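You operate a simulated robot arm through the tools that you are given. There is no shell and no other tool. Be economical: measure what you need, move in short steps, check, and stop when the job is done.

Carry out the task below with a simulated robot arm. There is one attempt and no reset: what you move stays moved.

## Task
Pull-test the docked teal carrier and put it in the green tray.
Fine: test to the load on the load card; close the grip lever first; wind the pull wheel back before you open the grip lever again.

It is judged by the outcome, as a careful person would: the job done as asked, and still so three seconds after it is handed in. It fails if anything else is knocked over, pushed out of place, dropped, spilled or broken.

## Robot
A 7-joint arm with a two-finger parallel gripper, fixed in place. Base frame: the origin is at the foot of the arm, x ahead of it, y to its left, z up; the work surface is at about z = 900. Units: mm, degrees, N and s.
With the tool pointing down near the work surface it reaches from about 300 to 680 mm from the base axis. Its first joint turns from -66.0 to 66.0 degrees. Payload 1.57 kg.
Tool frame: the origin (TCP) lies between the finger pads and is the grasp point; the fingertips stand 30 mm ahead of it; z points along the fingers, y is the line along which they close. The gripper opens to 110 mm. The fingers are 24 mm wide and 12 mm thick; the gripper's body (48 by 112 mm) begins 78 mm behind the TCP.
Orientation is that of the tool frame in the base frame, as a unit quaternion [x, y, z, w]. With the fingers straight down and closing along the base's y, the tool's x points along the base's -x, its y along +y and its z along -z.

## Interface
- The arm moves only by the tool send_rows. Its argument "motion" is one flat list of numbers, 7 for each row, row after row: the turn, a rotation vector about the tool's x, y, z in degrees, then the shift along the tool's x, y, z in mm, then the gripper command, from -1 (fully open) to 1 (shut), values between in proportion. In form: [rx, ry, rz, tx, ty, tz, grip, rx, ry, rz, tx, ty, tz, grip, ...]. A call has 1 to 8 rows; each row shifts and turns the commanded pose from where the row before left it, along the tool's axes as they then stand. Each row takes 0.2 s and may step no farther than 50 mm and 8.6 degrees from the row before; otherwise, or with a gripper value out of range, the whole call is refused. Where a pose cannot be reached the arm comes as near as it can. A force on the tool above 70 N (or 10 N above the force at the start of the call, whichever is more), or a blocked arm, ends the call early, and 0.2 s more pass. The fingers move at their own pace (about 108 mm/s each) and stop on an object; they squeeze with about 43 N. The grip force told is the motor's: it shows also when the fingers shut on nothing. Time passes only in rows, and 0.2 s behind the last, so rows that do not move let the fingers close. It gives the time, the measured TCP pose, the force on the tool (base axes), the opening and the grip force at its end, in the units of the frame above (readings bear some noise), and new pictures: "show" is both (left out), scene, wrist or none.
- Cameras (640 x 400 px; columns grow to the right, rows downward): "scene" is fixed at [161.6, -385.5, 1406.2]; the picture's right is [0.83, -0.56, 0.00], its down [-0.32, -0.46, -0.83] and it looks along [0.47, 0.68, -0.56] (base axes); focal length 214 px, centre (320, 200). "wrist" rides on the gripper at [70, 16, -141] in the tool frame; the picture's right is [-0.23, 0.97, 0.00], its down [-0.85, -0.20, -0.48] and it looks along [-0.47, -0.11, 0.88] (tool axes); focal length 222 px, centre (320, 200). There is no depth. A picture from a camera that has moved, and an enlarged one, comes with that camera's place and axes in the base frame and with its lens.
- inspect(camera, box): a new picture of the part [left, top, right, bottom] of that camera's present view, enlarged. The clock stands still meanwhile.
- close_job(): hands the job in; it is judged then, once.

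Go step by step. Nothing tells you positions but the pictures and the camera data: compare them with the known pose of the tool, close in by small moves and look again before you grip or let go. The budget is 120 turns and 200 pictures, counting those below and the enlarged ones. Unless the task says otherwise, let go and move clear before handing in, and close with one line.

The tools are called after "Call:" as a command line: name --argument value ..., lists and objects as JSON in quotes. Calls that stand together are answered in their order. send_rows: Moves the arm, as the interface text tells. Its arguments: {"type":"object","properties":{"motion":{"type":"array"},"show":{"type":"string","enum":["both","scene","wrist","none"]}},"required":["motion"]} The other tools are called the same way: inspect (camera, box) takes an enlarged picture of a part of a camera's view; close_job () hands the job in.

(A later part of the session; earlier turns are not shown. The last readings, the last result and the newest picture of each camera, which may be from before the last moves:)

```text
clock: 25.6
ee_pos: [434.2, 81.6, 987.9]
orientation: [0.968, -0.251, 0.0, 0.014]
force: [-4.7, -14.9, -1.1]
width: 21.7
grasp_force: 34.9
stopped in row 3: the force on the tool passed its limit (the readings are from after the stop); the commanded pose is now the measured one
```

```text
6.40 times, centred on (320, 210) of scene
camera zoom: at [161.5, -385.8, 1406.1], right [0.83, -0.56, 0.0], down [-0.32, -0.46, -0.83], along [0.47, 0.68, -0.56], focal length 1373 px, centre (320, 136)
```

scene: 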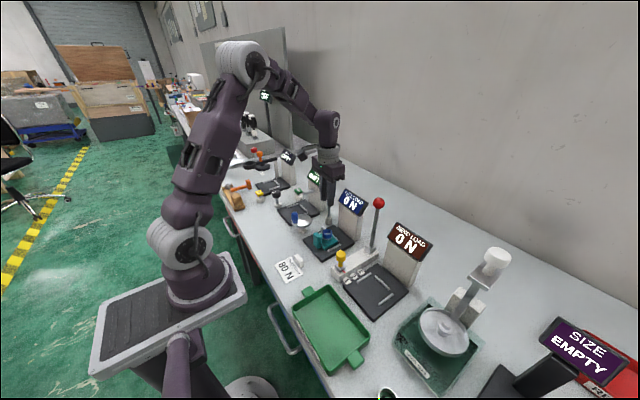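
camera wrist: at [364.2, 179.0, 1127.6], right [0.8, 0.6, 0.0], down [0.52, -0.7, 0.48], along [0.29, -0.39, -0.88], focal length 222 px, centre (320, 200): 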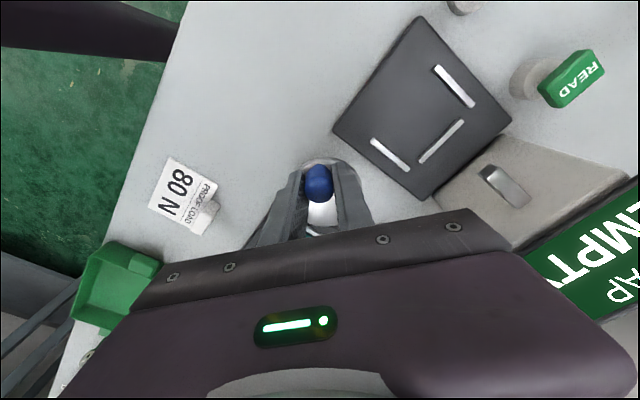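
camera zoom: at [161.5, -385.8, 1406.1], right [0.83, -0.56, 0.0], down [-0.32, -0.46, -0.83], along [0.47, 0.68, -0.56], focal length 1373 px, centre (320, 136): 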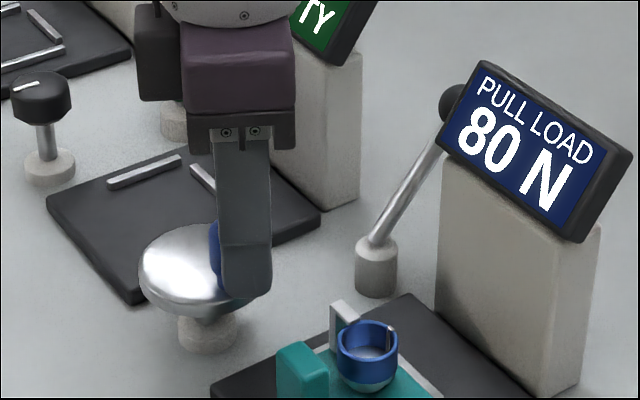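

The knob is slipping toward the pads' edge, so I'll release it, lift, and look before regripping with a better yaw.

Call:
send_rows --motion '[0, 0, 0, 0, 0, 0, 0.3, 0, 0, 0, 0, 0, 0, 0.3, 0, 0, 0, 0, 0, -40, 0.3, 0, 0, 0, 0, 0, -40, 0.3, 0, 0, 0, 0, 0, 0, 0.3]' --show "wrist"

Call:
inspect --camera "scene" --box '[270, 180, 370, 240]'

```text
clock: 26.8
ee_pos: [438.7, 84.3, 1069.2]
orientation: [0.968, -0.25, 0.0, 0.014]
force: [0.4, 0.7, -0.6]
width: 38.4
grasp_force: 0.0
camera wrist: at [490.8, 39.3, 1211.6], right [-0.67, -0.74, 0.02], down [-0.65, 0.6, 0.47], along [-0.36, 0.3, -0.88], focal length 222 px, centre (320, 200)
```

wrist: 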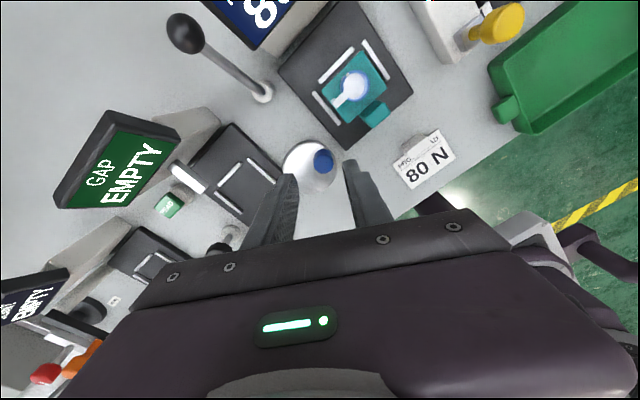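

```text
6.40 times, centred on (320, 210) of scene
camera zoom: at [161.6, -385.5, 1406.2], right [0.83, -0.56, 0.0], down [-0.32, -0.46, -0.83], along [0.47, 0.68, -0.56], focal length 1373 px, centre (320, 136)
```

zoom: 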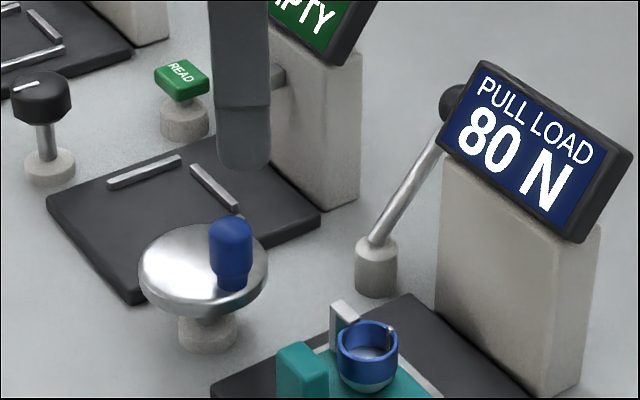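

The wheel holds at 80 N by itself, with the knob at about (432,85). I'll rotate the tool back by ~136° so the fingers grip the knob tangentially for the unwinding.

Call:
send_rows --motion '[1.5, -0.4, -8.2, 0, 0, 0, 0.1, 0, 0, -8.5, 0, 0, 0, 0.1, 0, 0, -8.5, 0, 0, 0, 0.1, 0, 0, -8.5, 0, 0, 0, 0.1, 0, 0, -8.5, 0, 0, 0, 0.1, 0, 0, -8.5, 0, 0, 0, 0.1, 0, 0, -8.5, 0, 0, 0, 0.1, 0, 0, -8.5, 0, 0, 0, 0.1]' --show "none"

Call:
send_rows --motion '[0, 0, -8.5, 0, 0, 0, 0.1, 0, 0, -8.5, 0, 0, 0, 0.1, 0, 0, -8.5, 0, 0, 0, 0.1, 0, 0, -8.5, 0, 0, 0, 0.1, 0, 0, -8.5, 0, 0, 0, 0.1, 0, 0, -8.5, 0, 0, 0, 0.1, 0, 0, -8.5, 0, 0, 0, 0.1, 0, 0, -8.5, 0, 0, 0, 0.1]' --show "wrist"

```text
clock: 28.6
ee_pos: [435.1, 84.9, 1068.0]
orientation: [0.943, 0.333, -0.001, -0.001]
force: [-0.3, -0.2, 0.1]
width: 49.3
grasp_force: 0.1
```

```text
clock: 30.4
ee_pos: [435.5, 84.8, 1067.5]
orientation: [0.596, 0.803, 0.0, -0.001]
force: [-0.2, 0.6, -0.1]
width: 49.6
grasp_force: 0.1
camera wrist: at [430.9, 155.9, 1210.0], right [1.0, 0.07, 0.0], down [0.06, -0.88, 0.48], along [0.03, -0.48, -0.88], focal length 222 px, centre (320, 200)
```

wrist: 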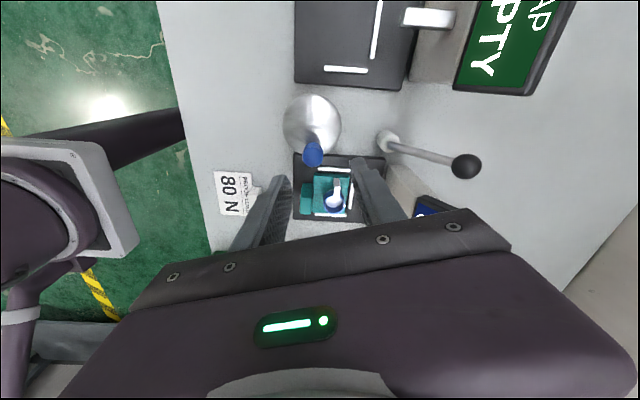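

Aligned at yaw 73°. Knob at ~(430,85). Descending to grip it.

Call:
send_rows --motion '[0, 0, 0, 1.6, -5.3, 27, 0.1, 0, 0, 0, 0, 0, 27, 0.1, 0, 0, 0, 0, 0, 27, 0.1, 0, 0, 0, 0, 0, 0, 1, 0, 0, 0, 0, 0, 0, 1, 0, 0, 0, 0, 0, 0, 1]' --show "wrist"

Call:
inspect --camera "scene" --box '[270, 180, 370, 240]'

```text
clock: 31.8
ee_pos: [428.6, 83.6, 986.0]
orientation: [0.597, 0.803, -0.001, 0.0]
force: [-1.9, -1.6, -6.5]
width: 21.5
grasp_force: 34.5
camera wrist: at [423.6, 155.6, 1128.7], right [1.0, 0.06, 0.0], down [0.06, -0.88, 0.48], along [0.03, -0.48, -0.88], focal length 222 px, centre (320, 200)
```

wrist: 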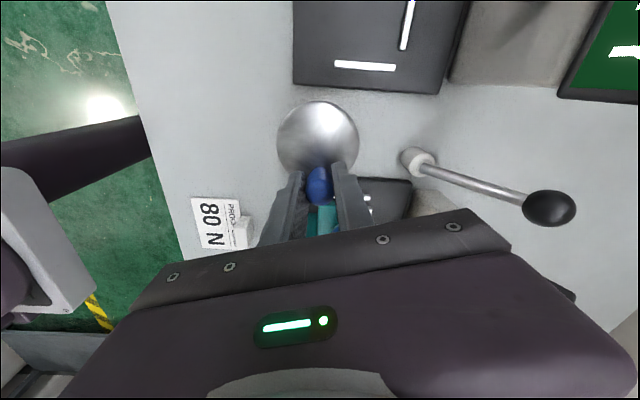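

```text
6.40 times, centred on (320, 210) of scene
camera zoom: at [161.6, -385.5, 1406.2], right [0.83, -0.56, 0.0], down [-0.32, -0.46, -0.83], along [0.47, 0.68, -0.56], focal length 1373 px, centre (320, 136)
```

zoom: 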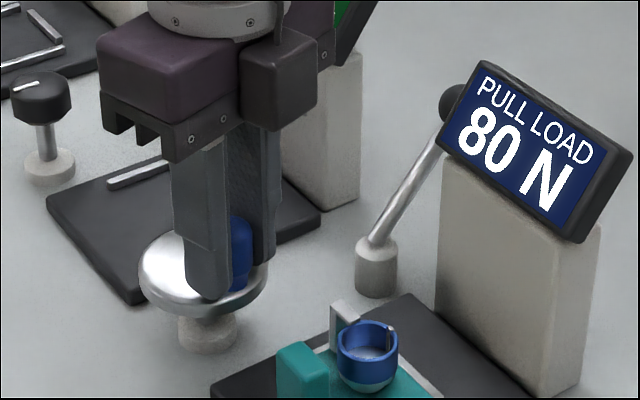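

Call:
send_rows --motion '[0, 0, -8, 0.2, 3.1, 0, 1, 0, 0, -8, 0.1, 3.1, 0, 1, 0, 0, -8, 0.1, 3.1, 0, 1, 0, 0, -8, 0.1, 3.1, 0, 1, 0, 0, 0, 0, 0, 0, 1]' --show "none"

Call:
inspect --camera "scene" --box '[270, 180, 370, 240]'

```text
clock: 33.0
ee_pos: [441.2, 91.2, 987.3]
orientation: [0.351, 0.936, 0.001, 0.0]
force: [0.8, -18.0, -18.8]
width: 21.8
grasp_force: 35.0
```

```text
6.40 times, centred on (320, 210) of scene
camera zoom: at [161.8, -385.9, 1406.0], right [0.83, -0.56, 0.0], down [-0.32, -0.46, -0.83], along [0.47, 0.68, -0.56], focal length 1373 px, centre (320, 136)
```

zoom: 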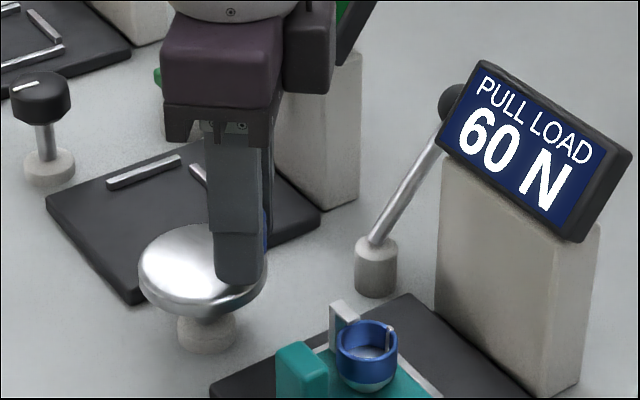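

60 N now; unwinding works. Continuing.

Call:
send_rows --motion '[0, 0, -8, 0.1, 3.1, 0, 1, 0, 0, -8, 0.1, 3.1, 0, 1, 0, 0, -8, 0.1, 3.1, 0, 1, 0, 0, -8, 0.1, 3.1, 0, 1, 0, 0, 0, 0, 0, 0, 1]' --show "none"

```text
clock: 34.2
ee_pos: [447.1, 101.6, 987.6]
orientation: [0.079, 0.997, 0.0, 0.001]
force: [19.0, -6.0, 12.6]
width: 21.7
grasp_force: 34.9
```

Call:
send_rows --motion '[0, 0, -8, -0.5, 3.3, 0, 1, 0, 0, -8, -0.2, 3.3, 0, 1, 0, 0, -8, 0, 3.3, 0, 1, 0, 0, -8, 0, 3.3, 0, 1, 0, 0, 0, 0, 0, 0, 1]' --show "none"

Call:
inspect --camera "scene" --box '[270, 180, 370, 240]'

```text
clock: 35.4
ee_pos: [446.0, 114.3, 987.5]
orientation: [-0.199, 0.98, -0.001, 0.0]
force: [20.3, -13.7, 28.7]
width: 21.5
grasp_force: 35.2
```

```text
6.40 times, centred on (320, 210) of scene
camera zoom: at [161.8, -386.0, 1406.0], right [0.83, -0.56, 0.0], down [-0.32, -0.46, -0.83], along [0.47, 0.68, -0.56], focal length 1373 px, centre (320, 136)
```

zoom: 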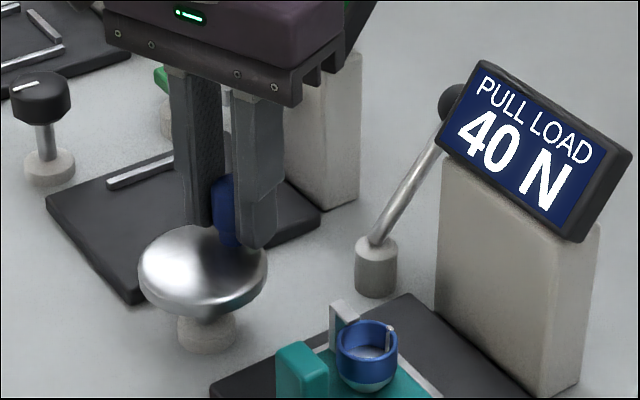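

Call:
send_rows --motion '[0, 0, -7, -0.8, 3.2, 0, 1, 0, 0, -7, -0.4, 3.2, 0, 1, 0, 0, -8, -0.1, 3.2, 0, 1, 0, 0, -8, -0.1, 3.2, 0, 1, 0, 0, 0, 0, 0, 0, 1]' --show "none"

```text
clock: 36.6
ee_pos: [441.1, 125.1, 987.7]
orientation: [-0.445, 0.896, -0.001, 0.0]
force: [12.5, -24.7, 34.5]
width: 21.4
grasp_force: 34.3
```

Call:
send_rows --motion '[0, 0, -8, 0, 3.1, -2, 1, 0, 0, -8, 0.1, 3.1, -1, 1, 0, 0, -8, 0.1, 3.1, 0, 1, 0, 0, -8, 0.1, 3.1, 0, 1, 0, 0, 0, 0, 0, 0, 1]' --show "none"

Call:
inspect --camera "scene" --box '[270, 180, 370, 240]'

```text
clock: 37.8
ee_pos: [431.0, 131.6, 988.8]
orientation: [-0.675, 0.738, 0.002, 0.001]
force: [1.9, 13.3, -15.4]
width: 21.5
grasp_force: 34.6
out of reach, approached as far as the arm can: row 4
```

```text
6.40 times, centred on (320, 210) of scene
camera zoom: at [161.8, -385.0, 1406.3], right [0.83, -0.56, 0.0], down [-0.32, -0.46, -0.83], along [0.47, 0.68, -0.56], focal length 1373 px, centre (320, 136)
```

zoom: 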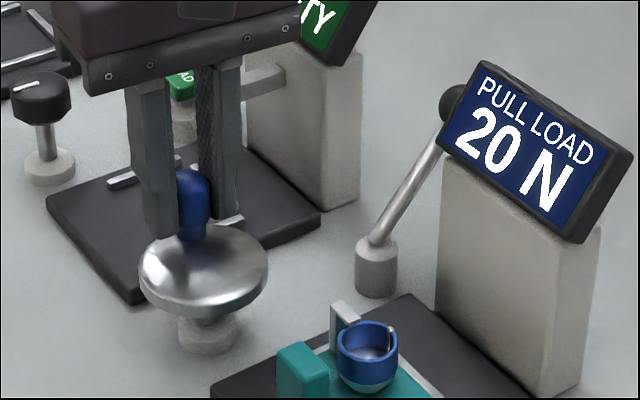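

20 N left; the wrist is at its turn limit. I'll release, lift, turn the tool by ~180° and regrip.

Call:
send_rows --motion '[0, 0, 0, 0, 0, 0, 0.1, 0, 0, 0, 0, 0, 0, 0.1, 0, 0, 0, 0, 0, -40, 0.1, 0, 0, 0, 0, 0, -35, 0.1, 0, 0, 8.5, 0, 0, 0, 0.1, 0, 0, 8.5, 0, 0, 0, 0.1, 0, 0, 8.5, 0, 0, 0, 0.1, 0, 0, 8.5, 0, 0, 0, 0.1]' --show "none"

Call:
send_rows --motion '[0, 0, 8.5, 0, 0, 0, 0.1, 0, 0, 8.5, 0, 0, 0, 0.1, 0, 0, 8.5, 0, 0, 0, 0.1, 0, 0, 8.5, 0, 0, 0, 0.1, 0, 0, 8.5, 0, 0, 0, 0.1, 0, 0, 8.5, 0, 0, 0, 0.1, 0, 0, 8.5, 0, 0, 0, 0.1, 0, 0, 8.5, 0, 0, 0, 0.1]' --show "none"

Call:
send_rows --motion '[0, 0, 8.5, 0, 0, 0, 0.1, 0, 0, 8.5, 0, 0, 0, 0.1, 0, 0, 8.5, 0, 0, 0, 0.1, 0, 0, 8.5, 0, 0, 0, 0.1, 0, 0, 8.5, 0, 0, 0, 0.1, 0, 0, 8.5, 0, 0, 0, 0.1, 0, 0, 8.5, 0, 0, 0, 0.1, 0, 0, 8.5, 0, 0, 0, 0.1]' --show "wrist"

Call:
inspect --camera "scene" --box '[270, 180, 370, 240]'

```text
clock: 39.6
ee_pos: [431.6, 128.2, 1064.7]
orientation: [-0.427, 0.904, 0.0, 0.0]
force: [-0.3, -0.7, 0.5]
width: 49.4
grasp_force: 0.0
```

```text
clock: 41.4
ee_pos: [431.5, 129.3, 1066.1]
orientation: [0.152, 0.988, 0.0, 0.0]
force: [-0.2, 0.8, -0.5]
width: 49.4
grasp_force: 0.0
```

```text
clock: 43.2
ee_pos: [432.0, 130.5, 1063.9]
orientation: [0.678, 0.735, 0.0, -0.001]
force: [0.0, -0.2, -0.1]
width: 49.4
grasp_force: 0.2
camera wrist: at [442.1, 198.9, 1207.4], right [0.99, -0.15, 0.0], down [-0.13, -0.87, 0.48], along [-0.07, -0.47, -0.88], focal length 222 px, centre (320, 200)
```

wrist: 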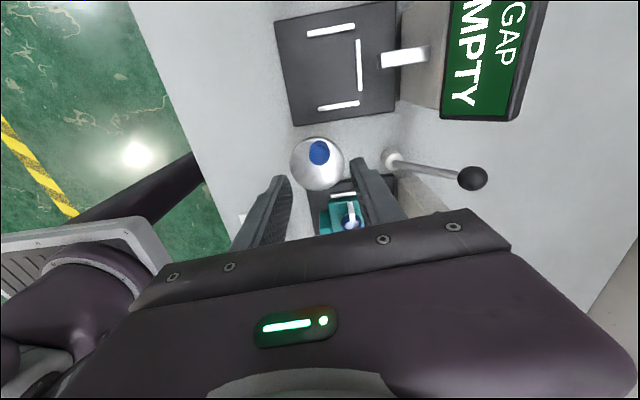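

```text
6.40 times, centred on (320, 210) of scene
camera zoom: at [161.6, -385.5, 1406.2], right [0.83, -0.56, 0.0], down [-0.32, -0.46, -0.83], along [0.47, 0.68, -0.56], focal length 1373 px, centre (320, 136)
```

zoom: 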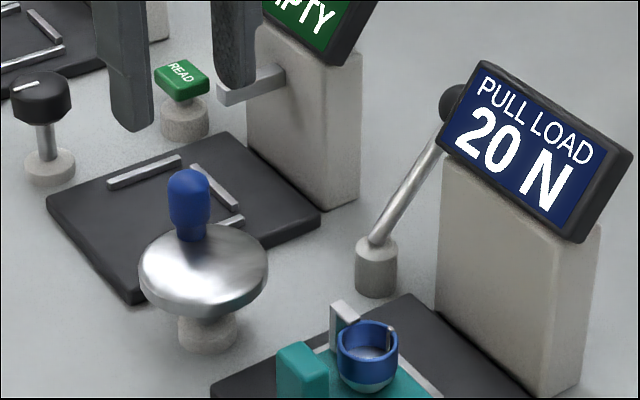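

Knob now about (433,132). Descend, grip, and continue unwinding.

Call:
send_rows --motion '[0, 0, 0, 1.5, 1, 27, 0.1, 0, 0, 0, 0, 0, 27, 0.1, 0, 0, 0, 0, 0, 23, 0.1, 0, 0, 0, 0, 0, 0, 1, 0, 0, 0, 0, 0, 0, 1, 0, 0, 0, 0, 0, 0, 1]' --show "wrist"

Call:
inspect --camera "scene" --box '[270, 180, 370, 240]'

```text
clock: 44.6
ee_pos: [433.0, 129.4, 987.5]
orientation: [0.678, 0.735, -0.002, -0.001]
force: [-5.1, -0.5, -4.0]
width: 21.1
grasp_force: 34.8
camera wrist: at [442.6, 199.6, 1130.0], right [0.99, -0.15, 0.0], down [-0.13, -0.87, 0.48], along [-0.07, -0.47, -0.88], focal length 222 px, centre (320, 200)
```

wrist: 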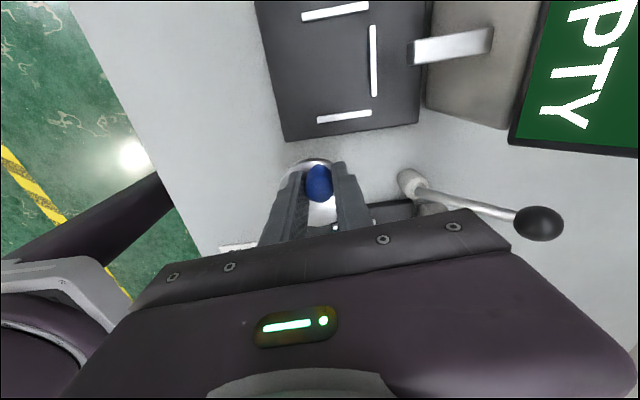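

```text
6.40 times, centred on (320, 210) of scene
camera zoom: at [161.5, -385.5, 1406.2], right [0.83, -0.56, 0.0], down [-0.32, -0.46, -0.83], along [0.47, 0.68, -0.56], focal length 1373 px, centre (320, 136)
```

zoom: 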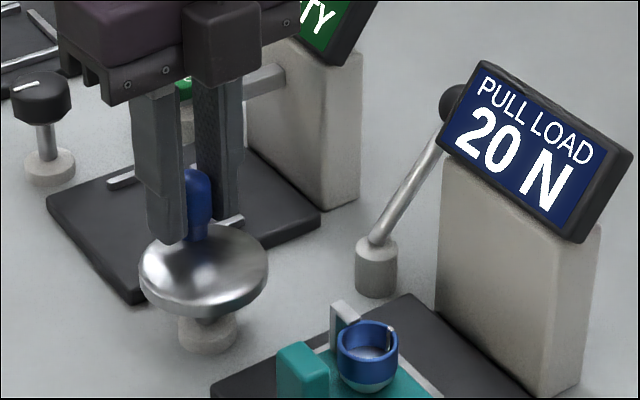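

Call:
send_rows --motion '[0, 0, -8, 1.3, -2.8, 0, 1, 0, 0, -8, 1.3, -2.8, 0, 1, 0, 0, -8, 1.2, -2.8, 0, 1, 0, 0, -8, 1.2, -2.8, 0, 1, 0, 0, 0, 0, 0, 0, 1]' --show "none"

Call:
inspect --camera "scene" --box '[270, 180, 370, 240]'

```text
clock: 45.8
ee_pos: [425.7, 126.7, 988.1]
orientation: [0.447, 0.895, 0.001, -0.001]
force: [-2.1, 30.0, -1.5]
width: 21.3
grasp_force: 35.0
out of reach, approached as far as the arm can: row 2, 4
```

```text
6.40 times, centred on (320, 210) of scene
camera zoom: at [161.5, -384.6, 1406.4], right [0.83, -0.56, 0.0], down [-0.32, -0.46, -0.83], along [0.47, 0.68, -0.56], focal length 1373 px, centre (320, 136)
```

zoom: 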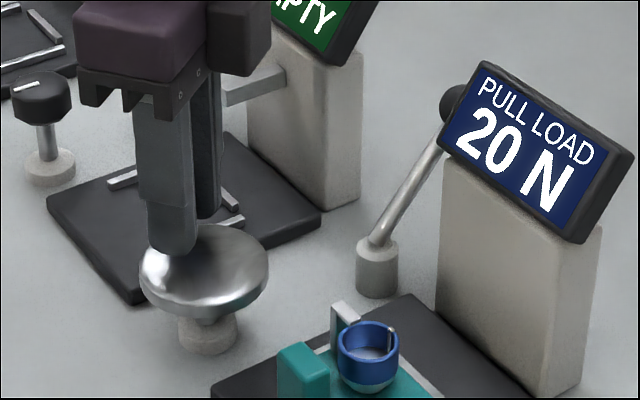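

Call:
send_rows --motion '[0, 0, 0, 0, 0, 0, 1]' --show "wrist"

```text
clock: 46.2
ee_pos: [425.0, 125.5, 988.0]
orientation: [0.448, 0.894, 0.001, -0.002]
force: [-5.0, 29.0, 3.8]
width: 21.4
grasp_force: 35.0
camera wrist: at [396.7, 190.8, 1131.5], right [0.92, 0.4, 0.0], down [0.35, -0.81, 0.48], along [0.19, -0.44, -0.88], focal length 222 px, centre (320, 200)
```

wrist: 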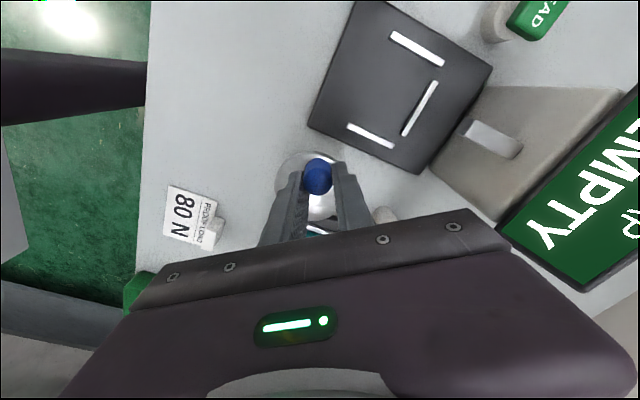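

The tool has slid inward along the knob; I'll recentre outward and continue, turning a bit less in yaw so the grip aligns better.

Call:
send_rows --motion '[0, 0, 0, 5, 0, 0, 1, 0, 0, -4, 1.6, -2.7, 0, 1, 0, 0, -4, 1.4, -2.8, 0, 1, 0, 0, -4, 1.2, -2.9, 0, 1, 0, 0, 0, 0, 0, 0, 1]' --show "wrist"

Call:
inspect --camera "scene" --box '[270, 180, 370, 240]'

```text
clock: 47.4
ee_pos: [418.9, 121.1, 989.7]
orientation: [0.351, 0.936, 0.0, -0.002]
force: [-1.2, 32.0, -14.9]
width: 20.8
grasp_force: 34.7
out of reach, approached as far as the arm can: row 1, 4
camera wrist: at [377.7, 178.4, 1131.6], right [0.81, 0.58, 0.0], down [0.51, -0.71, 0.47], along [0.28, -0.39, -0.88], focal length 222 px, centre (320, 200)
```

wrist: 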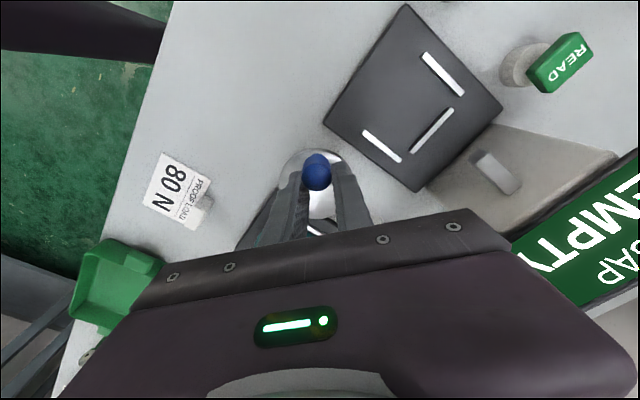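

```text
6.40 times, centred on (320, 210) of scene
camera zoom: at [161.7, -384.6, 1406.4], right [0.83, -0.56, 0.0], down [-0.32, -0.46, -0.83], along [0.47, 0.68, -0.56], focal length 1373 px, centre (320, 136)
```

zoom: 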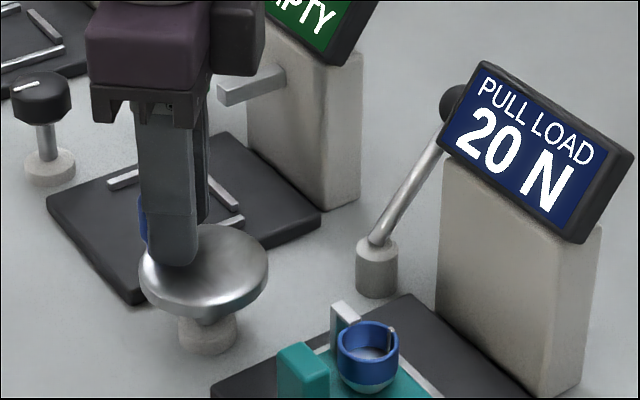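

The grip is poor and the arm reports a limit, so I'll release, lift and look again.

Call:
send_rows --motion '[0, 0, 0, 0, 0, 0, 0.1, 0, 0, 0, 0, 0, 0, 0.1, 0, 0, 0, 0, 0, -40, 0.1, 0, 0, 0, 0, 0, -35, 0.1, 0, 0, 0, 0, 0, 0, 0.1]' --show "both"

Call:
inspect --camera "scene" --box '[270, 180, 370, 240]'

```text
clock: 48.6
ee_pos: [421.3, 119.6, 1064.1]
orientation: [0.352, 0.936, 0.0, -0.001]
force: [0.2, 0.1, 0.4]
width: 49.5
grasp_force: 0.0
camera wrist: at [378.6, 177.2, 1207.1], right [0.81, 0.58, 0.0], down [0.51, -0.71, 0.48], along [0.28, -0.39, -0.88], focal length 222 px, centre (320, 200)
```

scene: 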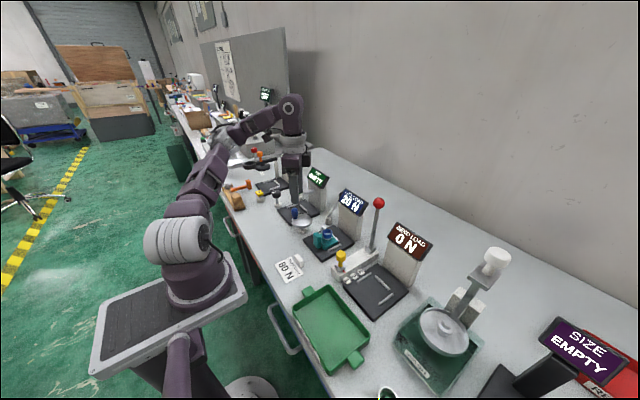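
wrist: 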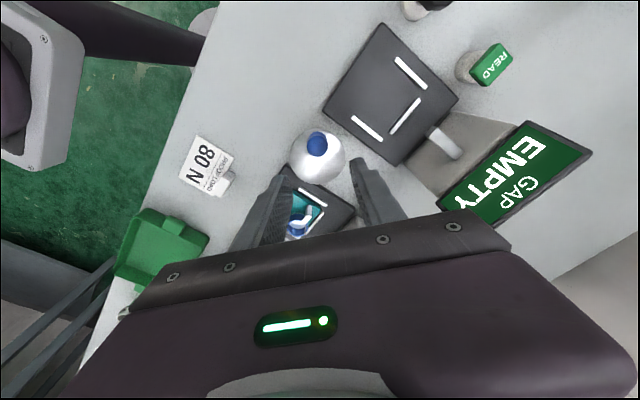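

```text
6.40 times, centred on (320, 210) of scene
camera zoom: at [161.6, -385.5, 1406.2], right [0.83, -0.56, 0.0], down [-0.32, -0.46, -0.83], along [0.47, 0.68, -0.56], focal length 1373 px, centre (320, 136)
```

zoom: 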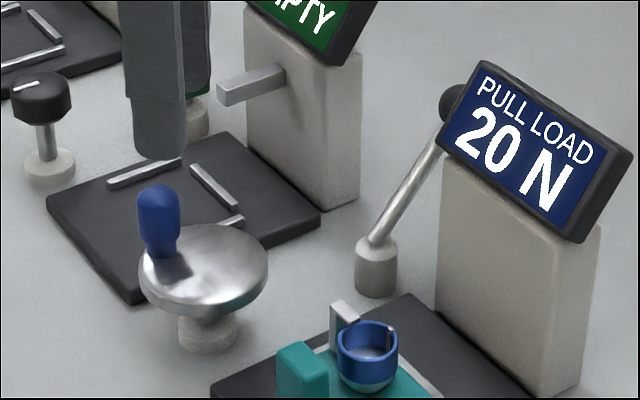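

Knob now near (412,129), about 60° of turn left. I'll rotate to yaw ~61°, position over it and regrip.

Call:
send_rows --motion '[0, 0, 8, 0, 0, 0, 0.1, 0, 0, 8, 0, 0, 0, 0.1, 0, 0, 4, 0, 0, 0, 0.1, 0, 0, 0, 12.5, -3.1, 0, 0.1, 0, 0, 0, 0, 0, 0, 0.1]' --show "wrist"

```text
clock: 49.8
ee_pos: [420.8, 119.0, 1063.8]
orientation: [0.509, 0.861, 0.0, -0.001]
force: [-0.6, -0.2, -0.5]
width: 49.5
grasp_force: 0.1
out of reach, approached as far as the arm can: row 4
camera wrist: at [401.3, 188.2, 1206.7], right [0.96, 0.27, 0.0], down [0.24, -0.85, 0.48], along [0.13, -0.46, -0.88], focal length 222 px, centre (320, 200)
```

wrist: 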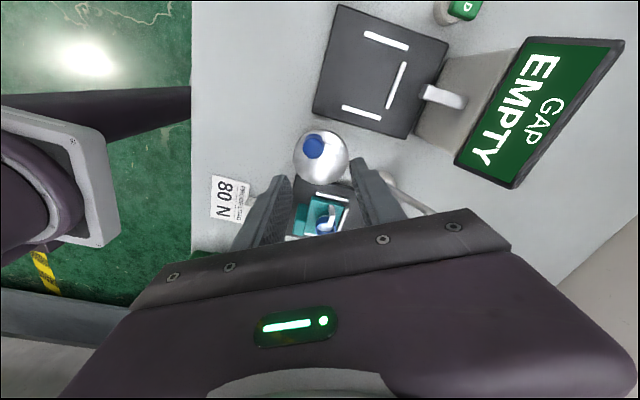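

The arm is stuck in an awkward joint configuration. I'll rise and return the tool to yaw 0 to unwind its joints.

Call:
send_rows --motion '[0, 0, 0, 0, 0, -50, 0.1, 0, 0, 0, 0, 0, -50, 0.1, 0, 0, -8.5, 0, 0, -40, 0.1, 0, 0, -8.5, 0, 0, -40, 0.1, 0, 0, -8.5, 0, 0, 0, 0.1, 0, 0, -8.5, 0, 0, 0, 0.1, 0, 0, -8.5, 0, 0, 0, 0.1, 0, 0, -8.5, 0, 0, 0, 0.1]' --show "scene"

```text
clock: 51.6
ee_pos: [433.3, 108.8, 1243.3]
orientation: [0.088, 0.996, 0.0, -0.001]
force: [-0.1, 0.4, -0.1]
width: 49.4
grasp_force: 0.0
out of reach, approached as far as the arm can: row 1, 2, 3
```

scene: 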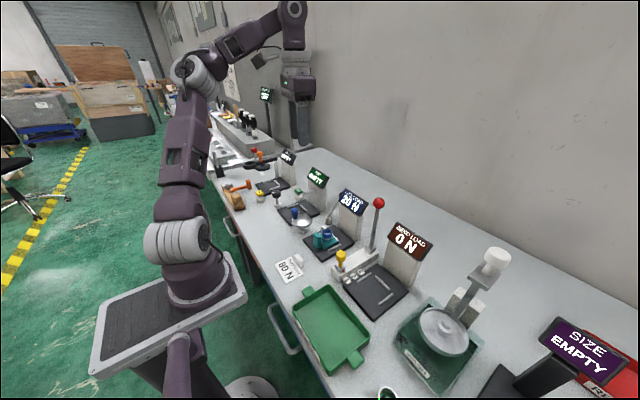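

Call:
send_rows --motion '[0, 0, -8, 30, 10, -15, 0.1, 0, 0, -2, 30, 10, -20, 0.1, 0, 0, 0, 36, 0, 0, 0.1, 0, 0, 0, 0, 0, 0, 0.1]' --show "scene"

```text
clock: 52.6
ee_pos: [421.5, 85.8, 1270.6]
orientation: [0.002, 1.0, 0.0, 0.0]
force: [-0.4, -0.4, 0.0]
width: 49.6
grasp_force: 0.0
out of reach, approached as far as the arm can: row 1, 2, 3
```

scene: 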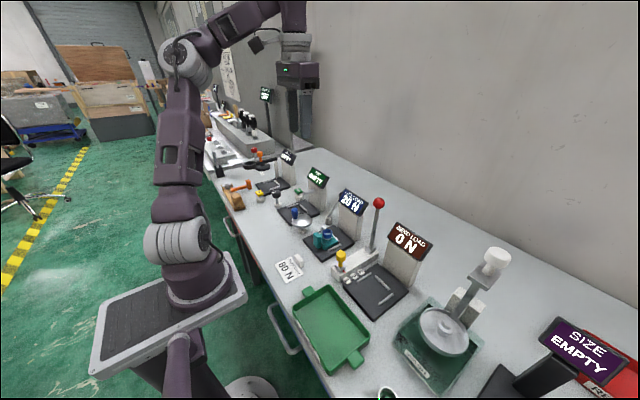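

The base joint seems wound to its +66° limit. I'll turn the tool the other way, high up and clear, to bring it back.

Call:
send_rows --motion '[0, 0, 0, 0, -40, 0, 0.1, 0, 0, 0, 0, -40, 0, 0.1, 0, 0, 0, 0, -40, 0, 0.1, 0, 0, 0, 0, -40, 0, 0.1, 0, 0, 0, 0, -40, 0, 0.1, 0, 0, 0, 0, 0, 0, 0.1]' --show "scene"

```text
clock: 54.0
ee_pos: [423.5, -114.3, 1268.8]
orientation: [0.001, 1.0, -0.001, 0.001]
force: [0.0, -0.7, -1.0]
width: 49.5
grasp_force: 0.0
```

scene: 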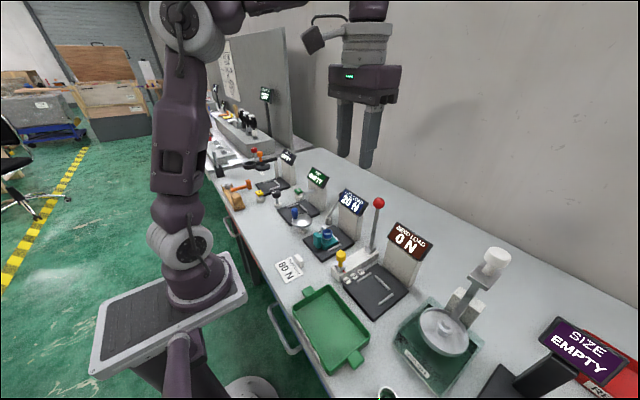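

Call:
send_rows --motion '[0, 0, 8.5, 0, 0, 0, 0.1, 0, 0, 8.5, 0, 0, 0, 0.1, 0, 0, 8.5, 0, 0, 0, 0.1, 0, 0, 8.5, 0, 0, 0, 0.1, 0, 0, 8.5, 0, 0, 0, 0.1, 0, 0, 8.5, 0, 0, 0, 0.1, 0, 0, 8.5, 0, 0, 0, 0.1, 0, 0, 8.5, 0, 0, 0, 0.1]' --show "none"

Call:
send_rows --motion '[0, 0, 8.5, 0, 0, 0, 0.1, 0, 0, 8.5, 0, 0, 0, 0.1, 0, 0, 8.5, 0, 0, 0, 0.1, 0, 0, 8.5, 0, 0, 0, 0.1, 0, 0, 8.5, 0, 0, 0, 0.1, 0, 0, 8.5, 0, 0, 0, 0.1, 0, 0, 8.5, 0, 0, 0, 0.1, 0, 0, 8.5, 0, 0, 0, 0.1]' --show "scene"

```text
clock: 55.8
ee_pos: [422.5, -114.5, 1269.7]
orientation: [0.562, 0.827, 0.0, 0.0]
force: [0.0, -0.5, -1.3]
width: 49.4
grasp_force: 0.1
```

```text
clock: 57.6
ee_pos: [422.4, -114.3, 1268.1]
orientation: [0.929, 0.371, 0.0, 0.0]
force: [-0.2, 0.1, 0.9]
width: 49.4
grasp_force: 0.1
```

scene: 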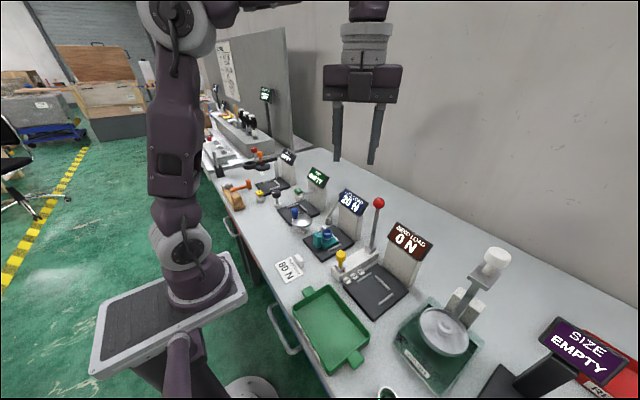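

Call:
send_rows --motion '[0, 0, 8.5, 0, 0, 0, 0.1, 0, 0, 8.5, 0, 0, 0, 0.1, 0, 0, 8.5, 0, 0, 0, 0.1, 0, 0, 8.5, 0, 0, 0, 0.1, 0, 0, 8.5, 0, 0, 0, 0.1, 0, 0, 8.5, 0, 0, 0, 0.1, 0, 0, 8.5, 0, 0, 0, 0.1, 0, 0, 8.5, 0, 0, 0, 0.1]' --show "scene"

```text
clock: 59.4
ee_pos: [423.4, -114.0, 1269.4]
orientation: [0.977, -0.212, 0.0, -0.001]
force: [-0.7, 0.0, -0.4]
width: 49.7
grasp_force: 0.1
```

scene: 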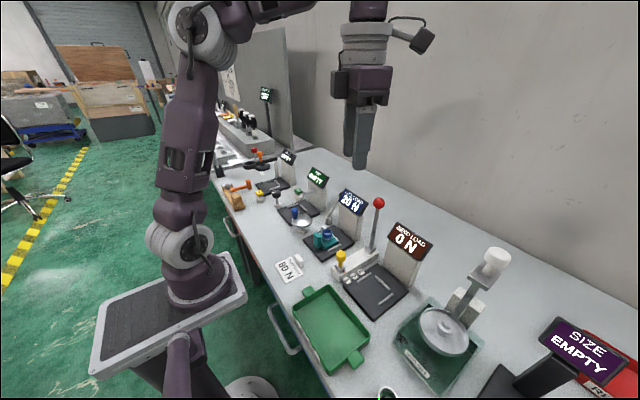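

This is bringing the elbow back. A bit further.

Call:
send_rows --motion '[0, 0, 8.5, 0, 0, 0, 0.1, 0, 0, 8.5, 0, 0, 0, 0.1, 0, 0, 8.5, 0, 0, 0, 0.1, 0, 0, 8.5, 0, 0, 0, 0.1, 0, 0, 0, 0, 0, 0, 0.1]' --show "scene"

```text
clock: 60.6
ee_pos: [398.3, -123.6, 1241.5]
orientation: [0.874, -0.486, -0.001, 0.0]
force: [0.3, -0.3, -1.0]
width: 49.3
grasp_force: 0.1
out of reach, approached as far as the arm can: row 3, 4
```

scene: 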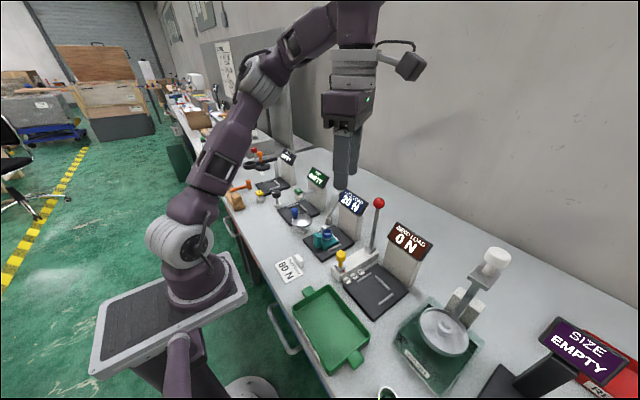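

The arm is back in a posture like at the start. Now turn the tool back to yaw ~60° while returning toward the wheel.

Call:
send_rows --motion '[0, 0, -8.5, 0, 0, 0, 0.1, 0, 0, -8.5, 0, 0, 0, 0.1, 0, 0, -8.5, 0, 0, 0, 0.1, 0, 0, -8.5, 0, 0, 0, 0.1, 0, 0, -8.5, 0, 0, 0, 0.1, 0, 0, -8.5, 0, 0, 0, 0.1, 0, 0, -8.5, 0, 0, 0, 0.1, 0, 0, -8.5, 0, 0, 0, 0.1]' --show "none"

Call:
send_rows --motion '[0, 0, -8.5, 0, 0, 0, 0.1, 0, 0, -8.5, 0, 0, 0, 0.1, 0, 0, -8.5, 0, 0, 0, 0.1, 0, 0, -8.5, 0, 0, 0, 0.1, 0, 0, -8.5, 0, 0, 0, 0.1, 0, 0, -8.5, 0, 0, 0, 0.1, 0, 0, -8.5, 0, 0, 0, 0.1, 0, 0, -8.5, 0, 0, 0, 0.1]' --show "scene"

```text
clock: 62.4
ee_pos: [398.4, -123.5, 1240.7]
orientation: [0.996, 0.086, -0.001, -0.001]
force: [-0.3, 0.5, -1.3]
width: 49.4
grasp_force: 0.0
```

```text
clock: 64.2
ee_pos: [400.6, -123.9, 1241.0]
orientation: [0.778, 0.628, 0.0, -0.001]
force: [0.1, 0.0, 0.4]
width: 49.5
grasp_force: 0.0
```

scene: 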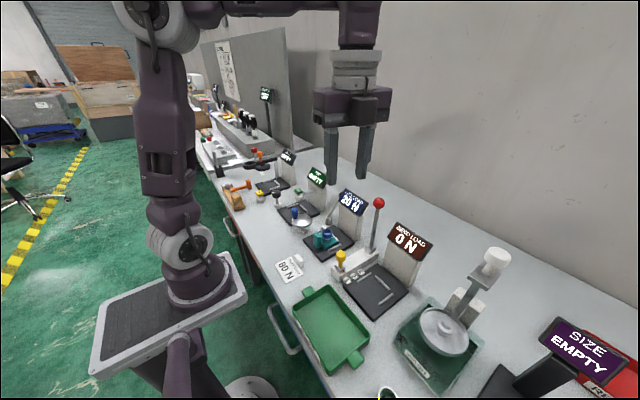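

Call:
send_rows --motion '[0, 0, 0, 35.7, -5.9, 25, 0.1, 0, 0, 0, 35.7, -5.9, 25, 0.1, 0, 0, 0, 35.7, -5.9, 25, 0.1, 0, 0, 0, 35.7, -5.9, 25, 0.1, 0, 0, 0, 35.7, -5.9, 25, 0.1, 0, 0, 0, 35.7, -5.9, 25, 0.1, 0, 0, 0, 35.7, -5.9, 25, 0.1, 0, 0, 0, 0, 0, 0, 0.1]' --show "both"

```text
clock: 66.0
ee_pos: [410.0, 130.4, 1065.0]
orientation: [0.779, 0.627, -0.001, 0.0]
force: [-0.2, -0.5, 0.6]
width: 49.5
grasp_force: 0.1
camera wrist: at [440.4, 193.9, 1206.3], right [0.9, -0.43, 0.0], down [-0.38, -0.79, 0.48], along [-0.21, -0.43, -0.88], focal length 222 px, centre (320, 200)
```

scene: 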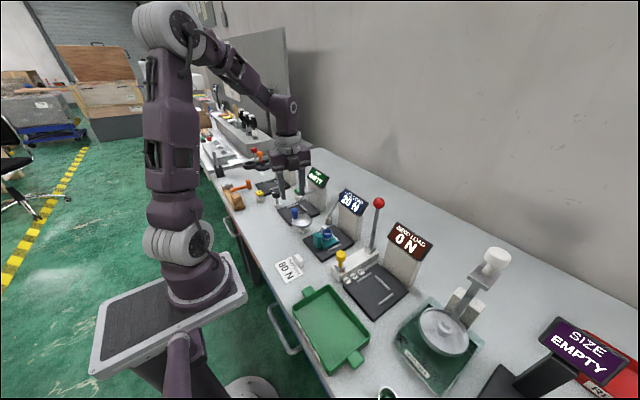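
wrist: 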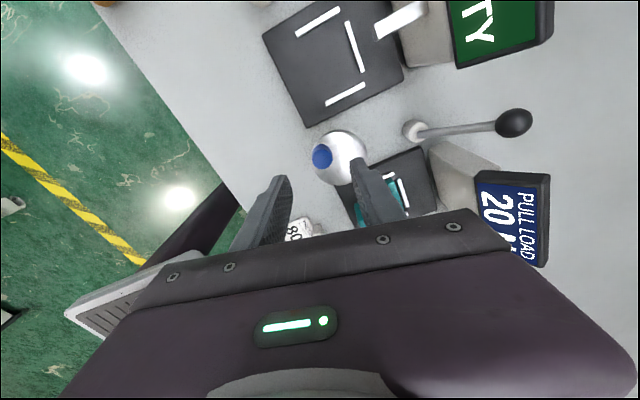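

Reachable again, and the knob at (411,129) is right under the tool. Rotate to yaw 61° and descend.

Call:
send_rows --motion '[0, 0, -8.2, 0, 0, 0, 0.1, 0, 0, -8.2, 0, 0, 0, 0.1, 0, 0, -8.2, 0, 0, 0, 0.1, 0, 0, -8.2, 0, 0, 0, 0.1, 0, 0, -8.2, 0, 0, 0, 0.1, 0, 0, 0, 0, 0, 26, 0.1, 0, 0, 0, 0, 0, 26, 0.1, 0, 0, 0, 0, 0, 25, 0.1]' --show "wrist"

```text
clock: 67.8
ee_pos: [411.6, 127.7, 988.4]
orientation: [0.508, 0.861, 0.001, -0.001]
force: [0.2, 0.3, 0.0]
width: 49.5
grasp_force: 0.0
camera wrist: at [391.0, 196.2, 1130.9], right [0.96, 0.27, 0.0], down [0.24, -0.85, 0.48], along [0.13, -0.46, -0.88], focal length 222 px, centre (320, 200)
```

wrist: 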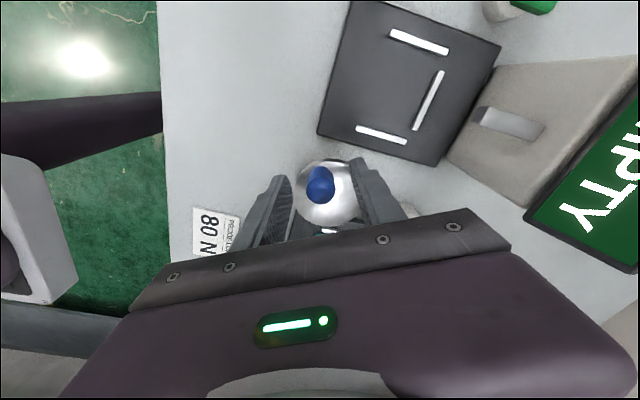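

Call:
send_rows --motion '[0, 0, 0, 0, 0, 0, 1, 0, 0, 0, 0, 0, 0, 1, 0, 0, 0, 0, 0, 0, 1, 0, 0, -5, -0.1, -3.1, 0, 1, 0, 0, -5, -0.3, -3.1, 0, 1, 0, 0, -5, -0.4, -3.1, 0, 1, 0, 0, -5, -0.6, -3.0, 0, 1]' --show "wrist"

Call:
inspect --camera "scene" --box '[270, 180, 370, 240]'

```text
clock: 69.4
ee_pos: [401.0, 120.5, 987.9]
orientation: [0.352, 0.936, 0.0, -0.002]
force: [12.7, -12.2, -18.4]
width: 21.0
grasp_force: 34.4
camera wrist: at [359.8, 177.7, 1131.6], right [0.81, 0.58, 0.0], down [0.51, -0.71, 0.48], along [0.28, -0.39, -0.88], focal length 222 px, centre (320, 200)
```

wrist: 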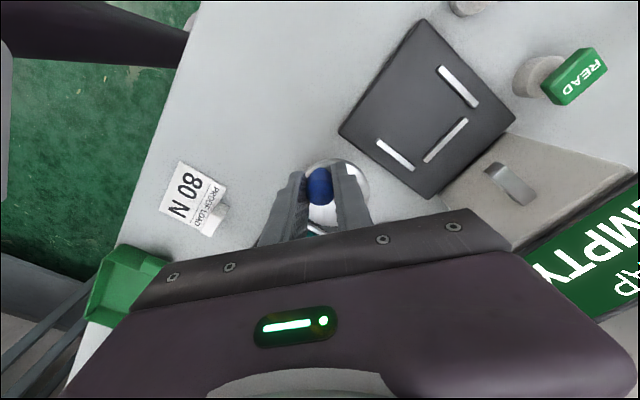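

```text
6.40 times, centred on (320, 210) of scene
camera zoom: at [162.1, -385.8, 1406.0], right [0.83, -0.56, 0.0], down [-0.32, -0.46, -0.83], along [0.47, 0.68, -0.56], focal length 1373 px, centre (320, 136)
```

zoom: 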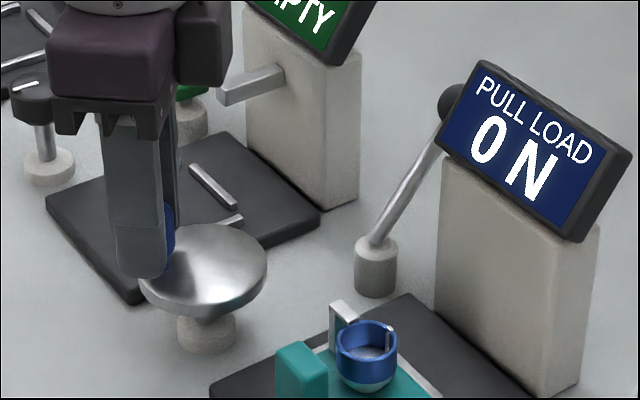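

0 N now. I'll bring the wheel fully back to its starting mark, ~28° more.

Call:
send_rows --motion '[0, 0, -6, -1.2, -2.8, 0, 1, 0, 0, -6, -1.2, -2.8, 0, 1, 0, 0, -6, -1.2, -2.8, 0, 1, 0, 0, -6, -1.2, -2.8, 0, 1, 0, 0, 0, 0, 0, 0, 1]' --show "none"

Call:
inspect --camera "scene" --box '[270, 180, 370, 240]'

```text
clock: 70.6
ee_pos: [399.3, 110.0, 990.3]
orientation: [0.149, 0.989, 0.0, -0.001]
force: [-10.2, -3.6, 8.1]
width: 21.0
grasp_force: 34.8
```

```text
6.40 times, centred on (320, 210) of scene
camera zoom: at [161.2, -385.6, 1406.2], right [0.83, -0.56, 0.0], down [-0.32, -0.46, -0.83], along [0.47, 0.68, -0.56], focal length 1373 px, centre (320, 136)
```

zoom: 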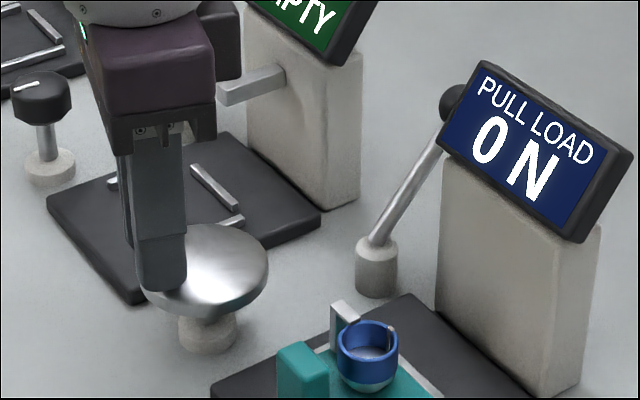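

Call:
send_rows --motion '[0, 0, -5, -1, -3, 0, 1, 0, 0, -5, 0, -1.5, 0, 1, 0, 0, 0, 0, 0, 0, 1, 0, 0, 0, 0, 0, 0, 0.1, 0, 0, 0, 0, 0, 0, 0.1, 0, 0, -5, 0, 0, -40, 0.1, 0, 0, -2, 0, 0, -40, 0.1, 0, 0, 0, 0, 0, -20, 0.1]' --show "wrist"

Call:
inspect --camera "scene" --box '[270, 180, 370, 240]'

```text
clock: 72.4
ee_pos: [401.0, 103.7, 1090.0]
orientation: [0.001, 1.0, 0.0, -0.001]
force: [0.5, 0.3, -0.1]
width: 49.5
grasp_force: 0.1
camera wrist: at [330.3, 120.2, 1232.5], right [0.23, 0.97, 0.0], down [0.86, -0.2, 0.48], along [0.46, -0.11, -0.88], focal length 222 px, centre (320, 200)
```

wrist: 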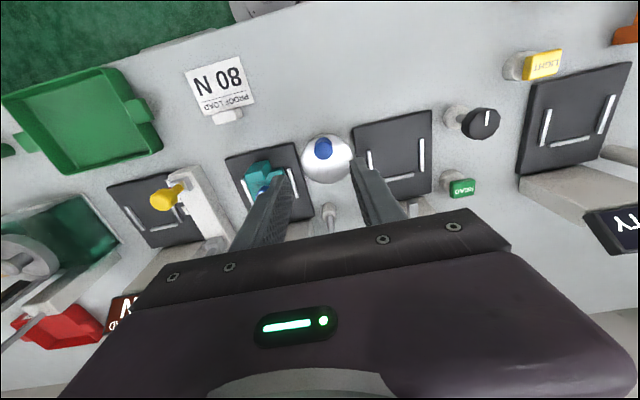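

```text
6.40 times, centred on (320, 210) of scene
camera zoom: at [161.6, -385.5, 1406.2], right [0.83, -0.56, 0.0], down [-0.32, -0.46, -0.83], along [0.47, 0.68, -0.56], focal length 1373 px, centre (320, 136)
```

zoom: 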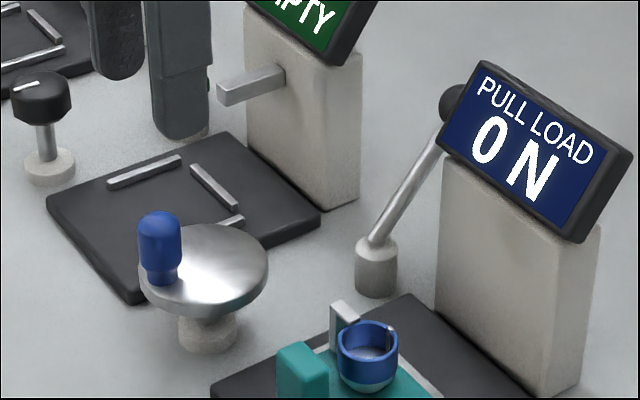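

The wheel is back at its start and reads 0 N. Next I open the grip lever: pass over the ball with closed fingers, come down behind it, and draw it back upright.

Call:
send_rows --motion '[0, 0, 0, 0, -5, -5, 1, 0, 0, 0, -41, -5, 0, 1, 0, 0, 0, -41, -5, 0, 1, 0, 0, 0, -41, 0, 0, 1, 0, 0, 0, -41, 0, 0, 1, 0, 0, 0, -43, 0, 0, 1, 0, 0, 0, 0, 0, 0, 1]' --show "wrist"

Call:
inspect --camera "scene" --box '[300, 140, 400, 220]'

```text
clock: 74.0
ee_pos: [607.0, 89.9, 1093.1]
orientation: [0.003, 1.0, 0.0, -0.002]
force: [1.2, 0.9, 0.0]
width: 0.0
grasp_force: 21.2
camera wrist: at [537.2, 105.6, 1236.2], right [0.23, 0.97, 0.0], down [0.86, -0.2, 0.48], along [0.46, -0.11, -0.88], focal length 222 px, centre (320, 200)
```

wrist: 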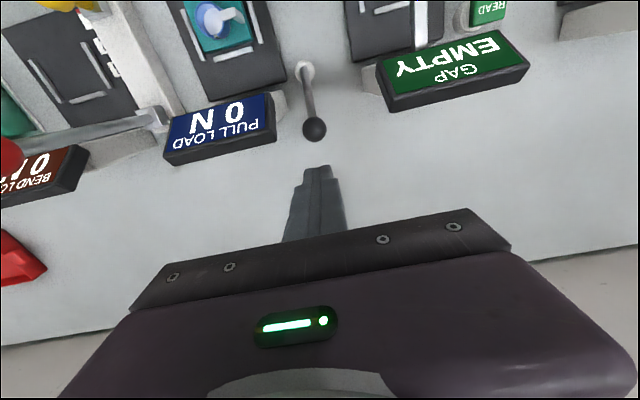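

```text
5.00 times, centred on (350, 180) of scene
camera zoom: at [161.6, -385.5, 1406.2], right [0.83, -0.56, 0.0], down [-0.32, -0.46, -0.83], along [0.47, 0.68, -0.56], focal length 1072 px, centre (170, 300)
```

zoom: 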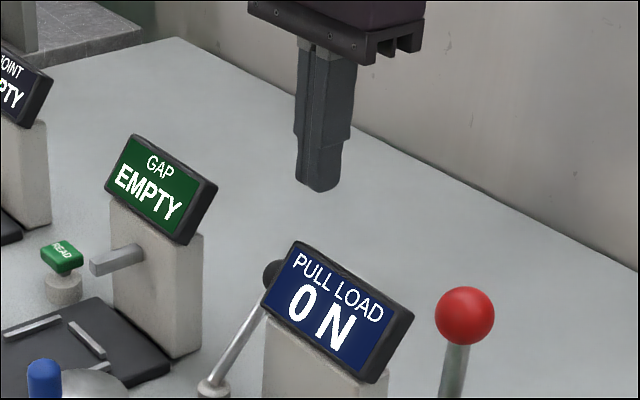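

Call:
send_rows --motion '[0, 0, 0, -3, 0, 30, 1, 0, 0, 0, 0, 0, 30, 1, 0, 0, 0, 0, 0, 25, 1, 0, 0, 0, 0, 0, 0, 1, 0, 0, 0, 10, 0, 0, 1, 0, 0, 0, 10, 0, 0, 1, 0, 0, 0, 10, 0, 0, 1]' --show "wrist"

Call:
inspect --camera "scene" --box '[300, 170, 380, 250]'

```text
clock: 75.6
ee_pos: [579.4, 89.2, 1006.9]
orientation: [0.003, 1.0, -0.001, -0.001]
force: [0.7, -0.2, -0.3]
width: 0.2
grasp_force: 21.6
camera wrist: at [509.1, 104.9, 1149.7], right [0.23, 0.97, 0.0], down [0.86, -0.2, 0.48], along [0.46, -0.11, -0.88], focal length 222 px, centre (320, 200)
```

wrist: 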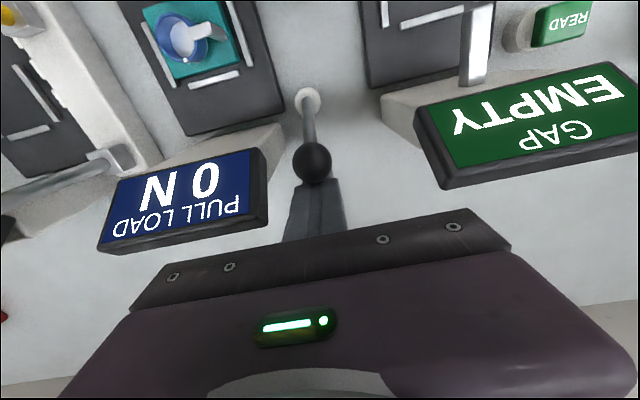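

```text
5.00 times, centred on (340, 210) of scene
camera zoom: at [161.6, -385.5, 1406.2], right [0.83, -0.56, 0.0], down [-0.32, -0.46, -0.83], along [0.47, 0.68, -0.56], focal length 1072 px, centre (220, 150)
```

zoom: 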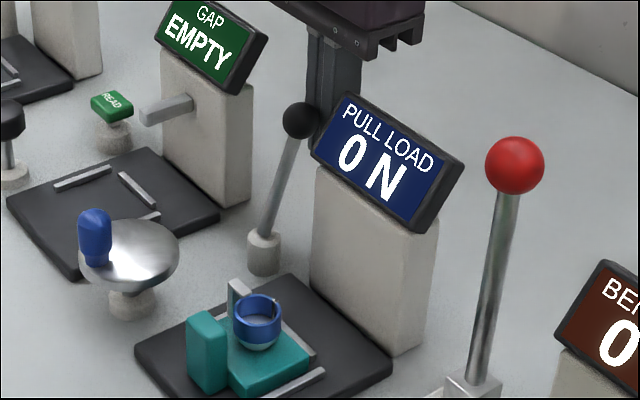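

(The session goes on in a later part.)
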